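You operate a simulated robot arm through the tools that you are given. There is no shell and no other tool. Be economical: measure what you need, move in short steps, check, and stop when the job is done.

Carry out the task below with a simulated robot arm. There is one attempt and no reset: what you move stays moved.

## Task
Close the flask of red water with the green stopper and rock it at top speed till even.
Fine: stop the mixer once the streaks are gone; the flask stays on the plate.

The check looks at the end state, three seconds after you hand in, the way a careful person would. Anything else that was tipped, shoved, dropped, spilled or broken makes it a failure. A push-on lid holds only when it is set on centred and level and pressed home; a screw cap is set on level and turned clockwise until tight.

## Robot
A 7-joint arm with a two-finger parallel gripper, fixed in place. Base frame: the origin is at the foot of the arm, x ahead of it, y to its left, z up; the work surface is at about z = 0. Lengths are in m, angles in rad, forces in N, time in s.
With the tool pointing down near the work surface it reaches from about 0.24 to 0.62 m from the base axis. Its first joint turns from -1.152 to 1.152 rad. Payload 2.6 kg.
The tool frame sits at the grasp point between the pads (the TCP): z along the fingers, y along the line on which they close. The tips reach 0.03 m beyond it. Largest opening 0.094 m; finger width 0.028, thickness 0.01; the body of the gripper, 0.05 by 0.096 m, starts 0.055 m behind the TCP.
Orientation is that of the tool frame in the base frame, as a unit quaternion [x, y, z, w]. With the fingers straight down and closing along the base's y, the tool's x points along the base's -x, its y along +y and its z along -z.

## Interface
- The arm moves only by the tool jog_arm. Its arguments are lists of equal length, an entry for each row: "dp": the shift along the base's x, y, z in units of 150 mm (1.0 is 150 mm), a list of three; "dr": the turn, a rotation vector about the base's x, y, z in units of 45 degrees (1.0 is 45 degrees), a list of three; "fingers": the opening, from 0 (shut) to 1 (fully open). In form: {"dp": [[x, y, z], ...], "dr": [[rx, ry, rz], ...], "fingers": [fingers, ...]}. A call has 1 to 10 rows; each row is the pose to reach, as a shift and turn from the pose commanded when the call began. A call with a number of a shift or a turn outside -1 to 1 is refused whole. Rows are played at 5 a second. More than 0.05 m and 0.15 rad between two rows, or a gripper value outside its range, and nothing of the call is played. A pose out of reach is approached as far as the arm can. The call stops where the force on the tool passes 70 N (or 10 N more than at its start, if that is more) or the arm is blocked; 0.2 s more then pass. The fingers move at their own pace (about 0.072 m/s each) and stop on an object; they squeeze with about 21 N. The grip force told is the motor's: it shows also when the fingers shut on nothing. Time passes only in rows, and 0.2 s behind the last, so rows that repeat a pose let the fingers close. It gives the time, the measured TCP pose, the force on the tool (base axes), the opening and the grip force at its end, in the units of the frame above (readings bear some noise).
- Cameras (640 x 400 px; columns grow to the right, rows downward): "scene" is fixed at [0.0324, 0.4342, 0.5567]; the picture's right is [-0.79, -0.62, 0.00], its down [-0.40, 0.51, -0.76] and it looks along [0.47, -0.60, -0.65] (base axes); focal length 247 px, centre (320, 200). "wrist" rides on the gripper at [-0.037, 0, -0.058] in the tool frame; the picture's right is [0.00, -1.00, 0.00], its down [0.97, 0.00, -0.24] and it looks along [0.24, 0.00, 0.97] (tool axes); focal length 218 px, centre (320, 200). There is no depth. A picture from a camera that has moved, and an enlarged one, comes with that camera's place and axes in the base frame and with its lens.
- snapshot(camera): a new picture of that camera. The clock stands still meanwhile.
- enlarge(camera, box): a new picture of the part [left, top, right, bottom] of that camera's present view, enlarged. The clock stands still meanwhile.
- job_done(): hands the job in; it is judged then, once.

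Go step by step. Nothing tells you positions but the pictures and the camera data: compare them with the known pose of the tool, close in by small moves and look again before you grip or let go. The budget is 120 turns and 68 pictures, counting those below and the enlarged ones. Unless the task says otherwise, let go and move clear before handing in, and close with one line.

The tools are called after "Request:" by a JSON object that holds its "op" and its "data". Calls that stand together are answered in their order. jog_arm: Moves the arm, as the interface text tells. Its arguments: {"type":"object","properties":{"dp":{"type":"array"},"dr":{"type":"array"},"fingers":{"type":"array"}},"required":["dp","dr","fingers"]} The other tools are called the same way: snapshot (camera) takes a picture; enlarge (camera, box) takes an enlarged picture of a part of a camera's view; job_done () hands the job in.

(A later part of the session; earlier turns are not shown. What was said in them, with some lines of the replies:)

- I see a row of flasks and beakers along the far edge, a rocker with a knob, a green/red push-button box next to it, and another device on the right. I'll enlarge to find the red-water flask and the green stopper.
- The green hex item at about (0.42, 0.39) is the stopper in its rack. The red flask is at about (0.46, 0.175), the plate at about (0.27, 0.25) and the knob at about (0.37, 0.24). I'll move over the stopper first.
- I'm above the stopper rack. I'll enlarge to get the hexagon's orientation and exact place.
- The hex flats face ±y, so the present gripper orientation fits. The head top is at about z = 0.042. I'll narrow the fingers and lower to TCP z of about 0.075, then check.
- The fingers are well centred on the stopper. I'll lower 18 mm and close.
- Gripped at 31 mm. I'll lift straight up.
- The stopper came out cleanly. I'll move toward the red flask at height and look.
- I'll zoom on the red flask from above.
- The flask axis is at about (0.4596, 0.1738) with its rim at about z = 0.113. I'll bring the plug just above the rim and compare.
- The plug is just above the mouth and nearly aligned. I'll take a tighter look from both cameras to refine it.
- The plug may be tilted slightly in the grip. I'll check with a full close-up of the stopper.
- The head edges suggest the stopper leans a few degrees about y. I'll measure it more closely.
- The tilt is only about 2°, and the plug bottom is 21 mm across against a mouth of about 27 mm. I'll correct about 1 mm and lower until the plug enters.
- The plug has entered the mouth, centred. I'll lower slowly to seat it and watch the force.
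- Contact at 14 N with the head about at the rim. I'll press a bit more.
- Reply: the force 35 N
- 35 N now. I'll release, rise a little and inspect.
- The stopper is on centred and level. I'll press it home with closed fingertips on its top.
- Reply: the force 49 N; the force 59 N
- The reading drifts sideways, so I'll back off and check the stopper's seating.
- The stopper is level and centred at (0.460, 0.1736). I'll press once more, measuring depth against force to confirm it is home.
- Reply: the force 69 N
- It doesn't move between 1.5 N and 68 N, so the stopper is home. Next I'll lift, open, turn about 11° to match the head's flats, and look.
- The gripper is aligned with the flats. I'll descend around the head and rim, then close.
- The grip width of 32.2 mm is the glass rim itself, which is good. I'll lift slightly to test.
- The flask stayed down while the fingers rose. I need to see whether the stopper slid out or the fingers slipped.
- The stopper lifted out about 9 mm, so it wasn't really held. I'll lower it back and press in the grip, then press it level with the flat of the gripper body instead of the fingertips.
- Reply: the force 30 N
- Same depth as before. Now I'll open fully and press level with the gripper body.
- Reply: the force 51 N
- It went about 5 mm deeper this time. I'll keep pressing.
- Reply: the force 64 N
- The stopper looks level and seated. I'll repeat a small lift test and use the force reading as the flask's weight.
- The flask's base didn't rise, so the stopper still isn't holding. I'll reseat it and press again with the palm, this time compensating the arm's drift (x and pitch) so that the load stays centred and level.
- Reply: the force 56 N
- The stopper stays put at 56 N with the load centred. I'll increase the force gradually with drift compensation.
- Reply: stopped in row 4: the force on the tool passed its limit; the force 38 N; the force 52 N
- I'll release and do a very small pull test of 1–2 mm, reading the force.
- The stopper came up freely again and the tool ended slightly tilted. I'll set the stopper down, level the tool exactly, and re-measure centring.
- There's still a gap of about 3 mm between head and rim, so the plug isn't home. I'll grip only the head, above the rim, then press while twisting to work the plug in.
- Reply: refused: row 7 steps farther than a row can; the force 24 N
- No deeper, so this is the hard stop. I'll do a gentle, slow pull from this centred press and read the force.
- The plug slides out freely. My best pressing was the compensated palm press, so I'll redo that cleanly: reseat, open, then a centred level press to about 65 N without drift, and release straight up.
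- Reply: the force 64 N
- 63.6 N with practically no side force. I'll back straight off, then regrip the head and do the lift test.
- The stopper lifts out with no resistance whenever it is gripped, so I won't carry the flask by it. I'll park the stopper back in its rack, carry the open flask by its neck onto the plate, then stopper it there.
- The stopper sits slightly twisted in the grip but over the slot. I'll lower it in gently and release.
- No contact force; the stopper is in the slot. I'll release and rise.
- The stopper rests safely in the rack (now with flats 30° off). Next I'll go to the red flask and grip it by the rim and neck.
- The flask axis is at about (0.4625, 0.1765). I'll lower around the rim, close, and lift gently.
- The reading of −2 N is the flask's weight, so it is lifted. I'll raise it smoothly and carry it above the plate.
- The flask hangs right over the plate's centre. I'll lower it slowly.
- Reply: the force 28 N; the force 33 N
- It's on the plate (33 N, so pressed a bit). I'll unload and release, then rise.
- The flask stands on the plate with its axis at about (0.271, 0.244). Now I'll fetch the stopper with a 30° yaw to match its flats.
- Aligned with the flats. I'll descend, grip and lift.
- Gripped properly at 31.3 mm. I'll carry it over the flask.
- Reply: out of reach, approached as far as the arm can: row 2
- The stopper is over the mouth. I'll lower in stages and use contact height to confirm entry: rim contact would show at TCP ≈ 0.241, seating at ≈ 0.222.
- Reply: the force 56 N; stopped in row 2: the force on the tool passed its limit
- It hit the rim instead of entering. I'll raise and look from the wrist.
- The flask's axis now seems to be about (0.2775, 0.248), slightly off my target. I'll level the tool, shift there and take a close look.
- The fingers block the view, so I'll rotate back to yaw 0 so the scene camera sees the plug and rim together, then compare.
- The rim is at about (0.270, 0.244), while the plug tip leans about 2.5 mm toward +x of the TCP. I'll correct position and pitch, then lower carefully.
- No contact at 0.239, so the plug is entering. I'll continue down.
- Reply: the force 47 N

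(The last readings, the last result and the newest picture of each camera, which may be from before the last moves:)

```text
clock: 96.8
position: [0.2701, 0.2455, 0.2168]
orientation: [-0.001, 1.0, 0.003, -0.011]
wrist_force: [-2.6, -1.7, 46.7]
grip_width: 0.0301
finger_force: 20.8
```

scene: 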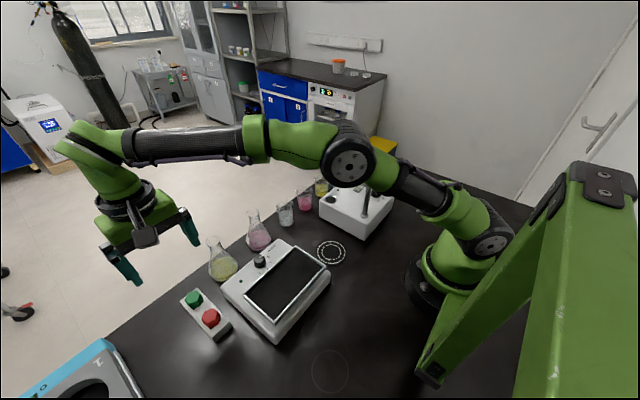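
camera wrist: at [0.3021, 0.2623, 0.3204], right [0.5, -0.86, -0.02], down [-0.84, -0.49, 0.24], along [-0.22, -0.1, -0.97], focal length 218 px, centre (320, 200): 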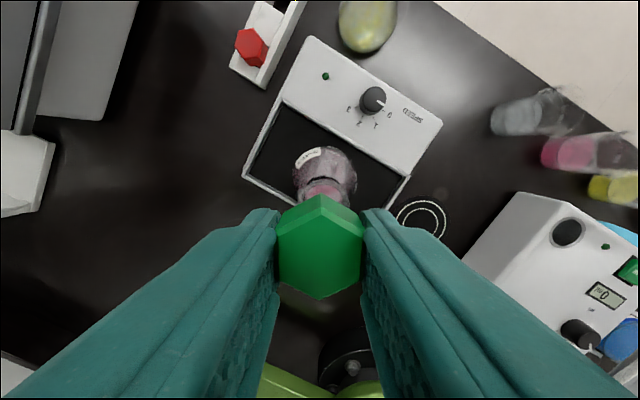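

Seated with 47 N of contact. I'll release, level the tool and press with the palm, compensating drift.

Request:
{"op": "jog_arm", "data": {"dp": [[0, 0, 0.02], [0, 0, 0.02], [0, 0, 0.02], [0, 0, 0.02], [0.004, 0, 0.02], [0.004, 0, -0.2], [0.004, 0, -0.33], [0.004, 0, -0.36]], "dr": [[0, 0, 0], [0, 0, 0], [0, 0, 0], [0, -0.02, 0], [0, -0.04, 0], [0, -0.04, 0], [0, -0.04, 0], [0, -0.04, 0]], "fingers": [0.2, 1, 1, 1, 1, 1, 1, 1]}}

Request:
{"op": "jog_arm", "data": {"dp": [[0, 0, -0.02], [-0.002, -0.001, -0.04], [-0.005, -0.003, -0.06], [-0.008, -0.005, -0.075], [-0.011, -0.007, -0.09], [-0.014, -0.009, -0.105], [-0.017, -0.011, -0.115], [-0.017, -0.011, -0.115]], "dr": [[0, 0, 0], [0, 0.003, 0], [0, 0.006, 0], [0, 0.009, 0], [0, 0.012, 0], [0, 0.015, 0], [0, 0.018, 0], [0, 0.018, 0]], "fingers": [1, 1, 1, 1, 1, 1, 1, 1]}}

```text
clock: 98.6
position: [0.2686, 0.2453, 0.159]
orientation: [-0.001, 1.0, -0.001, 0.001]
wrist_force: [-0.8, -0.2, 0.5]
grip_width: 0.0942
finger_force: 0.0
```

```text
clock: 100.4
position: [0.2698, 0.2455, 0.1479]
orientation: [0.0, 1.0, 0.005, 0.003]
wrist_force: [-0.9, 0.0, 66.9]
grip_width: 0.0938
finger_force: 0.0
```

67 N with no side load, and the palm is about 2–3 mm lower than in the earlier attempts, so it looks properly home now. I'll back off and look.

Request:
{"op": "jog_arm", "data": {"dp": [[0.008, 0.005, 0.06], [0.017, 0.011, 0.12], [0.017, 0.011, 0.3], [0.017, 0.011, 0.6], [0.017, 0.011, 0.85], [0.017, 0.011, 0.85]], "dr": [[0, -0.009, 0], [0, -0.018, 0], [0, -0.018, 0], [0, -0.018, 0], [0, -0.018, 0], [0, -0.018, 0]], "fingers": [1, 1, 1, 1, 1, 1]}}

Request:
{"op": "enlarge", "data": {"camera": "scene", "box": [250, 215, 330, 290]}}

```text
clock: 101.8
position: [0.2682, 0.2432, 0.2697]
orientation: [0.0, 1.0, -0.002, 0.0]
wrist_force: [0.8, 0.5, 0.2]
grip_width: 0.0942
finger_force: 0.0
```

```text
5.33 times, centred on (290, 252) of scene
camera zoom: at [0.0324, 0.4342, 0.5567], right [-0.79, -0.62, 0.0], down [-0.4, 0.51, -0.76], along [0.47, -0.6, -0.65], focal length 1318 px, centre (480, -80)
```

zoom: 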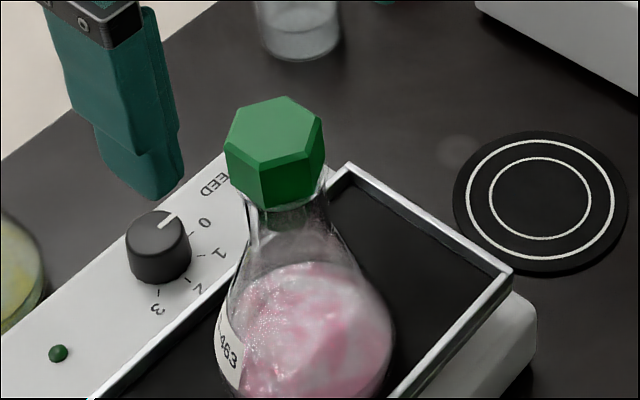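

The stopper is seated deep and level on the flask. Next I'll approach the knob at about (0.372, 0.2405), yawing −45° so the gripper's protruding parts stay away from the flask.

Request:
{"op": "jog_arm", "data": {"dp": [[0.1, 0, 0.1], [0.22, 0, 0.1], [0.34, -0.01, 0.1], [0.46, -0.02, 0.1], [0.58, -0.025, 0.1], [0.68, -0.027, 0.1], [0.68, -0.027, -0.15], [0.68, -0.027, -0.4], [0.68, -0.027, -0.65], [0.68, -0.027, -0.9]], "dr": [[0, 0, -0.15], [0, 0, -0.3], [0, 0, -0.45], [0, 0, -0.62], [0, 0, -0.8], [0, 0, -0.95], [0, 0, -1.0], [0, 0, -1.0], [0, 0, -1.0], [0, 0, -1.0]], "fingers": [1, 0.9, 0.7, 0.55, 0.5, 0.5, 0.5, 0.5, 0.5, 0.5]}}

```text
clock: 104.0
position: [0.3722, 0.24, 0.1356]
orientation: [0.383, 0.924, 0.001, -0.001]
wrist_force: [-0.2, 0.3, -1.1]
grip_width: 0.0471
finger_force: 0.1
```

Request:
{"op": "jog_arm", "data": {"dp": [[0, 0, -0.15], [0, 0, -0.27], [0, 0, -0.33], [0, 0, -0.38], [0, 0, -0.41], [0, 0, -0.41]], "dr": [[0, 0, 0], [0, 0, 0], [0, 0, 0], [0, 0, 0], [0, 0, 0], [0, 0, 0]], "fingers": [0.5, 0.5, 0.5, 0.5, 0.5, 0.5]}}

Request:
{"op": "jog_arm", "data": {"dp": [[0, 0, 0], [0, 0, 0], [0, 0, 0], [0, 0, 0]], "dr": [[0, 0, 0], [0, 0, 0], [0, 0, 0], [0, 0, 0]], "fingers": [0.1, 0.1, 0.1, 0.1]}}

```text
clock: 105.4
position: [0.3711, 0.2429, 0.0747]
orientation: [0.382, 0.924, 0.002, 0.002]
wrist_force: [-2.8, -2.0, 28.8]
grip_width: 0.049
finger_force: 2.2
```

```text
clock: 106.4
position: [0.3717, 0.2395, 0.0749]
orientation: [0.383, 0.924, 0.001, 0.001]
wrist_force: [-6.0, -14.3, 40.6]
grip_width: 0.0275
finger_force: 45.4
```

The tips touch the panel. I'll open slightly, raise 6 mm and regrip the knob without load.

Request:
{"op": "jog_arm", "data": {"dp": [[0, 0, 0], [0, 0, 0.02], [0, 0, 0.04], [0, 0, 0.04], [0, 0, 0.04], [0, 0, 0.04], [0, 0, 0.04]], "dr": [[0, 0, 0], [0, 0, 0], [0, 0, 0], [0, 0, 0], [0, 0, 0], [0, 0, 0], [0, 0, 0]], "fingers": [0.5, 0.5, 0.5, 0.2, 0.2, 0.2, 0.2]}}

```text
clock: 108.0
position: [0.3703, 0.2417, 0.0781]
orientation: [0.381, 0.924, -0.001, -0.001]
wrist_force: [11.6, 17.4, -26.5]
grip_width: 0.0272
finger_force: 44.8
```

It holds the knob, with some side load. I'll shift about 1.5 mm to relieve it, then start turning clockwise.

Request:
{"op": "jog_arm", "data": {"dp": [[0.005, 0.007, -0.01], [0.008, 0.012, -0.018], [0.008, 0.012, -0.018]], "dr": [[0, 0, 0], [0, 0, 0], [0, 0, 0]], "fingers": [0.2, 0.2, 0.2]}}

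```text
clock: 108.8
position: [0.3697, 0.242, 0.0778]
orientation: [0.385, 0.923, -0.001, -0.002]
wrist_force: [-25.4, -9.4, 32.2]
grip_width: 0.0274
finger_force: 45.4
```

Request:
{"op": "jog_arm", "data": {"dp": [[-0.0055, -0.004, 0.01], [-0.0055, -0.004, 0.01]], "dr": [[0, 0, 0], [0, 0, 0]], "fingers": [0.2, 0.2]}}

Request:
{"op": "jog_arm", "data": {"dp": [[0, 0, 0], [0, 0, 0], [0, 0, 0], [0, 0, 0], [0, 0, 0], [0, 0, 0], [0, 0, 0], [0, 0, 0]], "dr": [[0, 0, -0.13], [0, 0, -0.26], [0, 0, -0.39], [0, 0, -0.52], [0, 0, -0.65], [0, 0, -0.78], [0, 0, -0.9], [0, 0, -1.0]], "fingers": [0.2, 0.2, 0.2, 0.2, 0.2, 0.2, 0.2, 0.2]}}

```text
clock: 109.4
position: [0.3696, 0.2419, 0.078]
orientation: [0.383, 0.924, -0.001, 0.0]
wrist_force: [-12.7, -2.7, 15.4]
grip_width: 0.0271
finger_force: 44.4
```

```text
clock: 111.2
position: [0.3726, 0.2422, 0.0771]
orientation: [0.707, 0.708, 0.0, 0.001]
wrist_force: [8.3, 16.0, -13.7]
grip_width: 0.0273
finger_force: 44.8
```

Turned 45°. I'll continue.

Request:
{"op": "jog_arm", "data": {"dp": [[0, 0, 0], [0, 0, 0], [0, 0, 0], [0, 0, 0], [0, 0, 0], [0, 0, 0], [0, 0, 0], [0, 0, 0]], "dr": [[0, 0, -0.13], [0, 0, -0.26], [0, 0, -0.39], [0, 0, -0.52], [0, 0, -0.65], [0, 0, -0.78], [0, 0, -0.9], [0, 0, -1.0]], "fingers": [0.2, 0.2, 0.2, 0.2, 0.2, 0.2, 0.2, 0.2]}}

```text
clock: 113.0
position: [0.3732, 0.2411, 0.0785]
orientation: [0.924, 0.383, 0.003, 0.0]
wrist_force: [20.1, 5.7, -0.2]
grip_width: 0.0272
finger_force: 45.0
```

Request:
{"op": "jog_arm", "data": {"dp": [[0, 0, 0], [0, 0, 0], [0, 0, 0], [0, 0, 0], [0, 0, 0], [0, 0, 0], [0, 0, 0], [0, 0, 0]], "dr": [[0, 0, -0.13], [0, 0, -0.26], [0, 0, -0.39], [0, 0, -0.52], [0, 0, -0.65], [0, 0, -0.78], [0, 0, -0.9], [0, 0, -1.0]], "fingers": [0.2, 0.2, 0.2, 0.2, 0.2, 0.2, 0.2, 0.2]}}

```text
clock: 114.8
position: [0.3736, 0.2395, 0.0787]
orientation: [1.0, 0.0, 0.002, 0.001]
wrist_force: [14.5, -13.4, 15.6]
grip_width: 0.0274
finger_force: 45.2
```

Turned the full 135°. I'll hold and let it rock a while, then look.

Request:
{"op": "jog_arm", "data": {"dp": [[0, 0, 0], [0, 0, 0], [0, 0, 0], [0, 0, 0], [0, 0, 0], [0, 0, 0], [0, 0, 0], [0, 0, 0], [0, 0, 0], [0, 0, 0]], "dr": [[0, 0, 0], [0, 0, 0], [0, 0, 0], [0, 0, 0], [0, 0, 0], [0, 0, 0], [0, 0, 0], [0, 0, 0], [0, 0, 0], [0, 0, 0]], "fingers": [0.2, 0.2, 0.2, 0.2, 0.2, 0.2, 0.2, 0.2, 0.2, 0.2]}}

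Request:
{"op": "jog_arm", "data": {"dp": [[0, 0, 0], [0, 0, 0], [0, 0, 0], [0, 0, 0], [0, 0, 0], [0, 0, 0], [0, 0, 0], [0, 0, 0], [0, 0, 0], [0, 0, 0]], "dr": [[0, 0, 0], [0, 0, 0], [0, 0, 0], [0, 0, 0], [0, 0, 0], [0, 0, 0], [0, 0, 0], [0, 0, 0], [0, 0, 0], [0, 0, 0]], "fingers": [0.2, 0.2, 0.2, 0.2, 0.2, 0.2, 0.2, 0.2, 0.2, 0.2]}}

Request:
{"op": "jog_arm", "data": {"dp": [[0, 0, 0], [0, 0, 0], [0, 0, 0], [0, 0, 0], [0, 0, 0], [0, 0, 0], [0, 0, 0], [0, 0, 0], [0, 0, 0], [0, 0, 0]], "dr": [[0, 0, 0], [0, 0, 0], [0, 0, 0], [0, 0, 0], [0, 0, 0], [0, 0, 0], [0, 0, 0], [0, 0, 0], [0, 0, 0], [0, 0, 0]], "fingers": [0.2, 0.2, 0.2, 0.2, 0.2, 0.2, 0.2, 0.2, 0.2, 0.2]}}

Request:
{"op": "enlarge", "data": {"camera": "scene", "box": [220, 200, 340, 330]}}

```text
clock: 117.0
position: [0.3724, 0.2409, 0.0781]
orientation: [1.0, -0.001, 0.002, 0.001]
wrist_force: [12.8, -14.2, 15.4]
grip_width: 0.027
finger_force: 45.9
```

```text
clock: 119.2
position: [0.3719, 0.2401, 0.0782]
orientation: [1.0, -0.001, 0.001, 0.001]
wrist_force: [12.8, -15.0, 12.7]
grip_width: 0.0274
finger_force: 45.2
```

```text
clock: 121.4
position: [0.3734, 0.2401, 0.0784]
orientation: [1.0, 0.001, 0.001, 0.001]
wrist_force: [12.4, -15.2, 9.6]
grip_width: 0.0271
finger_force: 44.6
```

```text
3.08 times, centred on (280, 265) of scene
camera zoom: at [0.0323, 0.4342, 0.5567], right [-0.79, -0.62, 0.0], down [-0.4, 0.51, -0.76], along [0.47, -0.6, -0.65], focal length 761 px, centre (443, 0)
```

zoom: 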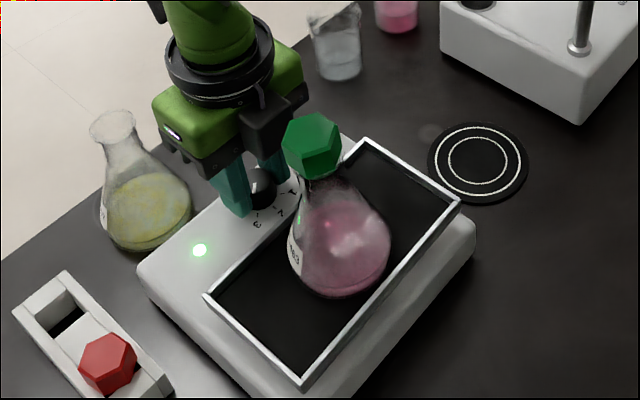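

The mixer runs (LED lit, tray rocking) and streaks are fading, though a few pale patches remain. I'll let it run longer.

Request:
{"op": "jog_arm", "data": {"dp": [[0, 0, 0], [0, 0, 0], [0, 0, 0], [0, 0, 0], [0, 0, 0], [0, 0, 0], [0, 0, 0], [0, 0, 0], [0, 0, 0], [0, 0, 0]], "dr": [[0, 0, 0], [0, 0, 0], [0, 0, 0], [0, 0, 0], [0, 0, 0], [0, 0, 0], [0, 0, 0], [0, 0, 0], [0, 0, 0], [0, 0, 0]], "fingers": [0.2, 0.2, 0.2, 0.2, 0.2, 0.2, 0.2, 0.2, 0.2, 0.2]}}

Request:
{"op": "jog_arm", "data": {"dp": [[0, 0, 0], [0, 0, 0], [0, 0, 0], [0, 0, 0], [0, 0, 0], [0, 0, 0], [0, 0, 0], [0, 0, 0], [0, 0, 0], [0, 0, 0]], "dr": [[0, 0, 0], [0, 0, 0], [0, 0, 0], [0, 0, 0], [0, 0, 0], [0, 0, 0], [0, 0, 0], [0, 0, 0], [0, 0, 0], [0, 0, 0]], "fingers": [0.2, 0.2, 0.2, 0.2, 0.2, 0.2, 0.2, 0.2, 0.2, 0.2]}}

Request:
{"op": "jog_arm", "data": {"dp": [[0, 0, 0], [0, 0, 0], [0, 0, 0], [0, 0, 0], [0, 0, 0], [0, 0, 0], [0, 0, 0], [0, 0, 0], [0, 0, 0], [0, 0, 0]], "dr": [[0, 0, 0], [0, 0, 0], [0, 0, 0], [0, 0, 0], [0, 0, 0], [0, 0, 0], [0, 0, 0], [0, 0, 0], [0, 0, 0], [0, 0, 0]], "fingers": [0.2, 0.2, 0.2, 0.2, 0.2, 0.2, 0.2, 0.2, 0.2, 0.2]}}

Request:
{"op": "jog_arm", "data": {"dp": [[0, 0, 0], [0, 0, 0], [0, 0, 0], [0, 0, 0], [0, 0, 0], [0, 0, 0], [0, 0, 0], [0, 0, 0], [0, 0, 0], [0, 0, 0]], "dr": [[0, 0, 0], [0, 0, 0], [0, 0, 0], [0, 0, 0], [0, 0, 0], [0, 0, 0], [0, 0, 0], [0, 0, 0], [0, 0, 0], [0, 0, 0]], "fingers": [0.2, 0.2, 0.2, 0.2, 0.2, 0.2, 0.2, 0.2, 0.2, 0.2]}}

Request:
{"op": "jog_arm", "data": {"dp": [[0, 0, 0], [0, 0, 0], [0, 0, 0], [0, 0, 0], [0, 0, 0], [0, 0, 0], [0, 0, 0], [0, 0, 0], [0, 0, 0], [0, 0, 0]], "dr": [[0, 0, 0], [0, 0, 0], [0, 0, 0], [0, 0, 0], [0, 0, 0], [0, 0, 0], [0, 0, 0], [0, 0, 0], [0, 0, 0], [0, 0, 0]], "fingers": [0.2, 0.2, 0.2, 0.2, 0.2, 0.2, 0.2, 0.2, 0.2, 0.2]}}

Request:
{"op": "jog_arm", "data": {"dp": [[0, 0, 0], [0, 0, 0], [0, 0, 0], [0, 0, 0], [0, 0, 0], [0, 0, 0], [0, 0, 0], [0, 0, 0], [0, 0, 0], [0, 0, 0]], "dr": [[0, 0, 0], [0, 0, 0], [0, 0, 0], [0, 0, 0], [0, 0, 0], [0, 0, 0], [0, 0, 0], [0, 0, 0], [0, 0, 0], [0, 0, 0]], "fingers": [0.2, 0.2, 0.2, 0.2, 0.2, 0.2, 0.2, 0.2, 0.2, 0.2]}}

Request:
{"op": "jog_arm", "data": {"dp": [[0, 0, 0], [0, 0, 0], [0, 0, 0], [0, 0, 0], [0, 0, 0], [0, 0, 0], [0, 0, 0], [0, 0, 0], [0, 0, 0], [0, 0, 0]], "dr": [[0, 0, 0], [0, 0, 0], [0, 0, 0], [0, 0, 0], [0, 0, 0], [0, 0, 0], [0, 0, 0], [0, 0, 0], [0, 0, 0], [0, 0, 0]], "fingers": [0.2, 0.2, 0.2, 0.2, 0.2, 0.2, 0.2, 0.2, 0.2, 0.2]}}

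Request:
{"op": "jog_arm", "data": {"dp": [[0, 0, 0], [0, 0, 0], [0, 0, 0], [0, 0, 0], [0, 0, 0], [0, 0, 0], [0, 0, 0], [0, 0, 0], [0, 0, 0], [0, 0, 0]], "dr": [[0, 0, 0], [0, 0, 0], [0, 0, 0], [0, 0, 0], [0, 0, 0], [0, 0, 0], [0, 0, 0], [0, 0, 0], [0, 0, 0], [0, 0, 0]], "fingers": [0.2, 0.2, 0.2, 0.2, 0.2, 0.2, 0.2, 0.2, 0.2, 0.2]}}

```text
clock: 123.6
position: [0.3727, 0.2414, 0.077]
orientation: [1.0, 0.0, 0.001, 0.001]
wrist_force: [12.7, -16.4, 9.3]
grip_width: 0.0271
finger_force: 45.2
```

```text
clock: 125.8
position: [0.3727, 0.2397, 0.0775]
orientation: [1.0, -0.001, 0.0, 0.001]
wrist_force: [11.5, -16.0, 8.4]
grip_width: 0.027
finger_force: 45.6
```

```text
clock: 128.0
position: [0.3728, 0.2397, 0.0791]
orientation: [1.0, -0.001, 0.002, 0.001]
wrist_force: [11.5, -16.2, 7.7]
grip_width: 0.0273
finger_force: 44.9
```

```text
clock: 130.2
position: [0.3731, 0.2406, 0.0779]
orientation: [1.0, 0.0, 0.0, 0.001]
wrist_force: [10.2, -17.2, 7.9]
grip_width: 0.0272
finger_force: 45.1
```

```text
clock: 132.4
position: [0.3717, 0.2406, 0.0778]
orientation: [1.0, 0.0, 0.0, 0.001]
wrist_force: [9.6, -18.3, 8.0]
grip_width: 0.0269
finger_force: 45.2
```

```text
clock: 134.6
position: [0.3733, 0.24, 0.0791]
orientation: [1.0, 0.001, 0.001, 0.002]
wrist_force: [8.0, -17.9, 8.9]
grip_width: 0.0271
finger_force: 44.9
```

```text
clock: 136.8
position: [0.3729, 0.2392, 0.0787]
orientation: [1.0, 0.0, 0.002, 0.002]
wrist_force: [6.7, -18.8, 9.3]
grip_width: 0.0272
finger_force: 44.9
```

```text
clock: 139.0
position: [0.3719, 0.2404, 0.0775]
orientation: [1.0, -0.001, 0.001, 0.002]
wrist_force: [6.5, -18.9, 9.9]
grip_width: 0.0276
finger_force: 44.2
```

About 25 s of rocking so far. I'll give it a further safe margin before stopping.

Request:
{"op": "jog_arm", "data": {"dp": [[0, 0, 0], [0, 0, 0], [0, 0, 0], [0, 0, 0], [0, 0, 0], [0, 0, 0], [0, 0, 0], [0, 0, 0], [0, 0, 0], [0, 0, 0]], "dr": [[0, 0, 0], [0, 0, 0], [0, 0, 0], [0, 0, 0], [0, 0, 0], [0, 0, 0], [0, 0, 0], [0, 0, 0], [0, 0, 0], [0, 0, 0]], "fingers": [0.2, 0.2, 0.2, 0.2, 0.2, 0.2, 0.2, 0.2, 0.2, 0.2]}}

Request:
{"op": "jog_arm", "data": {"dp": [[0, 0, 0], [0, 0, 0], [0, 0, 0], [0, 0, 0], [0, 0, 0], [0, 0, 0], [0, 0, 0], [0, 0, 0], [0, 0, 0], [0, 0, 0]], "dr": [[0, 0, 0], [0, 0, 0], [0, 0, 0], [0, 0, 0], [0, 0, 0], [0, 0, 0], [0, 0, 0], [0, 0, 0], [0, 0, 0], [0, 0, 0]], "fingers": [0.2, 0.2, 0.2, 0.2, 0.2, 0.2, 0.2, 0.2, 0.2, 0.2]}}

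Request:
{"op": "jog_arm", "data": {"dp": [[0, 0, 0], [0, 0, 0], [0, 0, 0], [0, 0, 0], [0, 0, 0], [0, 0, 0], [0, 0, 0], [0, 0, 0], [0, 0, 0], [0, 0, 0]], "dr": [[0, 0, 0], [0, 0, 0], [0, 0, 0], [0, 0, 0], [0, 0, 0], [0, 0, 0], [0, 0, 0], [0, 0, 0], [0, 0, 0], [0, 0, 0]], "fingers": [0.2, 0.2, 0.2, 0.2, 0.2, 0.2, 0.2, 0.2, 0.2, 0.2]}}

Request:
{"op": "jog_arm", "data": {"dp": [[0, 0, 0], [0, 0, 0], [0, 0, 0], [0, 0, 0], [0, 0, 0], [0, 0, 0], [0, 0, 0], [0, 0, 0], [0, 0, 0], [0, 0, 0]], "dr": [[0, 0, 0], [0, 0, 0], [0, 0, 0], [0, 0, 0], [0, 0, 0], [0, 0, 0], [0, 0, 0], [0, 0, 0], [0, 0, 0], [0, 0, 0]], "fingers": [0.2, 0.2, 0.2, 0.2, 0.2, 0.2, 0.2, 0.2, 0.2, 0.2]}}

Request:
{"op": "jog_arm", "data": {"dp": [[0, 0, 0], [0, 0, 0], [0, 0, 0], [0, 0, 0], [0, 0, 0], [0, 0, 0], [0, 0, 0], [0, 0, 0], [0, 0, 0], [0, 0, 0]], "dr": [[0, 0, 0], [0, 0, 0], [0, 0, 0], [0, 0, 0], [0, 0, 0], [0, 0, 0], [0, 0, 0], [0, 0, 0], [0, 0, 0], [0, 0, 0]], "fingers": [0.2, 0.2, 0.2, 0.2, 0.2, 0.2, 0.2, 0.2, 0.2, 0.2]}}

Request:
{"op": "jog_arm", "data": {"dp": [[0, 0, 0], [0, 0, 0], [0, 0, 0], [0, 0, 0], [0, 0, 0], [0, 0, 0], [0, 0, 0], [0, 0, 0]], "dr": [[0, 0, 0.13], [0, 0, 0.26], [0, 0, 0.39], [0, 0, 0.52], [0, 0, 0.65], [0, 0, 0.78], [0, 0, 0.9], [0, 0, 1.0]], "fingers": [0.2, 0.2, 0.2, 0.2, 0.2, 0.2, 0.2, 0.2]}}

Request:
{"op": "jog_arm", "data": {"dp": [[0, 0, 0], [0, 0, 0], [0, 0, 0], [0, 0, 0], [0, 0, 0], [0, 0, 0], [0, 0, 0], [0, 0, 0]], "dr": [[0, 0, 0.13], [0, 0, 0.26], [0, 0, 0.39], [0, 0, 0.52], [0, 0, 0.65], [0, 0, 0.78], [0, 0, 0.9], [0, 0, 1.0]], "fingers": [0.2, 0.2, 0.2, 0.2, 0.2, 0.2, 0.2, 0.2]}}

Request:
{"op": "jog_arm", "data": {"dp": [[0, 0, 0], [0, 0, 0], [0, 0, 0], [0, 0, 0], [0, 0, 0], [0, 0, 0], [0, 0, 0], [0, 0, 0], [0, 0, 0]], "dr": [[0, 0, 0.13], [0, 0, 0.26], [0, 0, 0.39], [0, 0, 0.52], [0, 0, 0.65], [0, 0, 0.78], [0, 0, 0.9], [0, 0, 1.0], [0, 0, 1.0]], "fingers": [0.2, 0.2, 0.2, 0.2, 0.2, 0.2, 0.2, 0.2, 0.2]}}

```text
clock: 141.2
position: [0.3721, 0.239, 0.078]
orientation: [1.0, 0.0, 0.001, 0.002]
wrist_force: [4.7, -18.4, 9.2]
grip_width: 0.0275
finger_force: 45.2
```

```text
clock: 143.4
position: [0.3725, 0.2404, 0.0784]
orientation: [1.0, 0.0, 0.0, 0.001]
wrist_force: [5.7, -19.9, 8.6]
grip_width: 0.0275
finger_force: 45.1
```

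```text
clock: 145.6
position: [0.3719, 0.2407, 0.079]
orientation: [1.0, 0.0, 0.001, 0.002]
wrist_force: [4.4, -19.6, 8.7]
grip_width: 0.0273
finger_force: 45.0
```

```text
clock: 147.8
position: [0.3724, 0.2391, 0.0778]
orientation: [1.0, 0.0, 0.001, 0.002]
wrist_force: [4.6, -19.2, 8.5]
grip_width: 0.0274
finger_force: 45.2
```

```text
clock: 150.0
position: [0.3726, 0.24, 0.0775]
orientation: [1.0, 0.0, 0.0, 0.001]
wrist_force: [5.0, -20.4, 7.4]
grip_width: 0.0274
finger_force: 45.2
```

```text
clock: 151.8
position: [0.3725, 0.2405, 0.078]
orientation: [0.924, 0.383, 0.0, 0.001]
wrist_force: [8.9, -16.1, -2.1]
grip_width: 0.0273
finger_force: 45.3
```

```text
clock: 153.6
position: [0.3713, 0.2417, 0.0789]
orientation: [0.707, 0.707, 0.0, 0.001]
wrist_force: [6.9, -17.6, 3.5]
grip_width: 0.0271
finger_force: 44.9
```

```text
clock: 155.6
position: [0.3715, 0.2407, 0.0778]
orientation: [0.382, 0.924, -0.001, 0.002]
wrist_force: [-6.0, -23.3, 22.1]
grip_width: 0.0271
finger_force: 44.9
```

Turned back to 0. I'll nudge slightly against the zero stop, release, rise straight up and take the last picture.

Request:
{"op": "jog_arm", "data": {"dp": [[0, 0, 0], [0, 0, 0]], "dr": [[0, 0, 0.08], [0, 0, 0.08]], "fingers": [0.2, 0.2]}}

Request:
{"op": "jog_arm", "data": {"dp": [[0, 0, 0], [0, 0, 0], [0, 0, 0], [0, 0, 0.1], [0, 0, 0.3], [0, 0, 0.6], [0, 0, 0.9], [0, 0, 1.0]], "dr": [[0, 0, 0], [0, 0, 0], [0, 0, 0], [0, 0, 0], [0, 0, 0], [0, 0, 0], [0, 0, 0], [0, 0, 0]], "fingers": [0.5, 0.5, 0.5, 0.5, 0.5, 0.5, 0.5, 0.5]}}

Request:
{"op": "jog_arm", "data": {"dp": [[0, 0, 0.3], [0.1, 0, 0.6], [0.3, 0, 0.7], [0.5, 0, 0.7]], "dr": [[0, 0, 0], [0, 0, 0], [0, 0, 0], [0, 0, 0]], "fingers": [0.5, 0.5, 0.5, 0.5]}}

Request:
{"op": "enlarge", "data": {"camera": "scene", "box": [220, 200, 340, 330]}}

```text
clock: 156.2
position: [0.3707, 0.2411, 0.0786]
orientation: [0.354, 0.935, -0.001, 0.001]
wrist_force: [-10.0, -24.1, 23.9]
grip_width: 0.0273
finger_force: 45.1
```

```text
clock: 158.0
position: [0.3709, 0.2425, 0.2271]
orientation: [0.354, 0.935, 0.0, 0.0]
wrist_force: [0.1, -0.5, -0.6]
grip_width: 0.047
finger_force: 0.0
```

```text
clock: 159.0
position: [0.4471, 0.2411, 0.3322]
orientation: [0.353, 0.936, -0.001, 0.0]
wrist_force: [0.0, -0.1, 1.1]
grip_width: 0.0469
finger_force: 0.1
```

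```text
3.08 times, centred on (280, 265) of scene
camera zoom: at [0.0323, 0.4342, 0.5567], right [-0.78, -0.62, 0.0], down [-0.4, 0.51, -0.76], along [0.47, -0.6, -0.65], focal length 761 px, centre (443, 0)
```

zoom: 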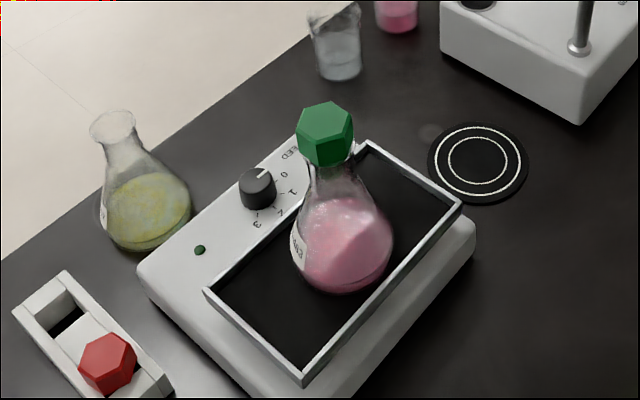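

The LED is off, the knob is at 0, and the water looks evenly pink. The stoppered flask stands on the plate and the arm is clear, so I'm handing in.

Request:
{"op": "job_done", "data": {}}

```text
The job is handed in.
```

The red-water flask is closed with the green stopper. It was rocked at speed 3 for about 35 s until the streaks were gone, then the mixer was turned back to 0 with the flask left on the plate; I pressed the stopper home a last time at about 67 N but did not pull-test it again, after it had lifted out freely in earlier tests.
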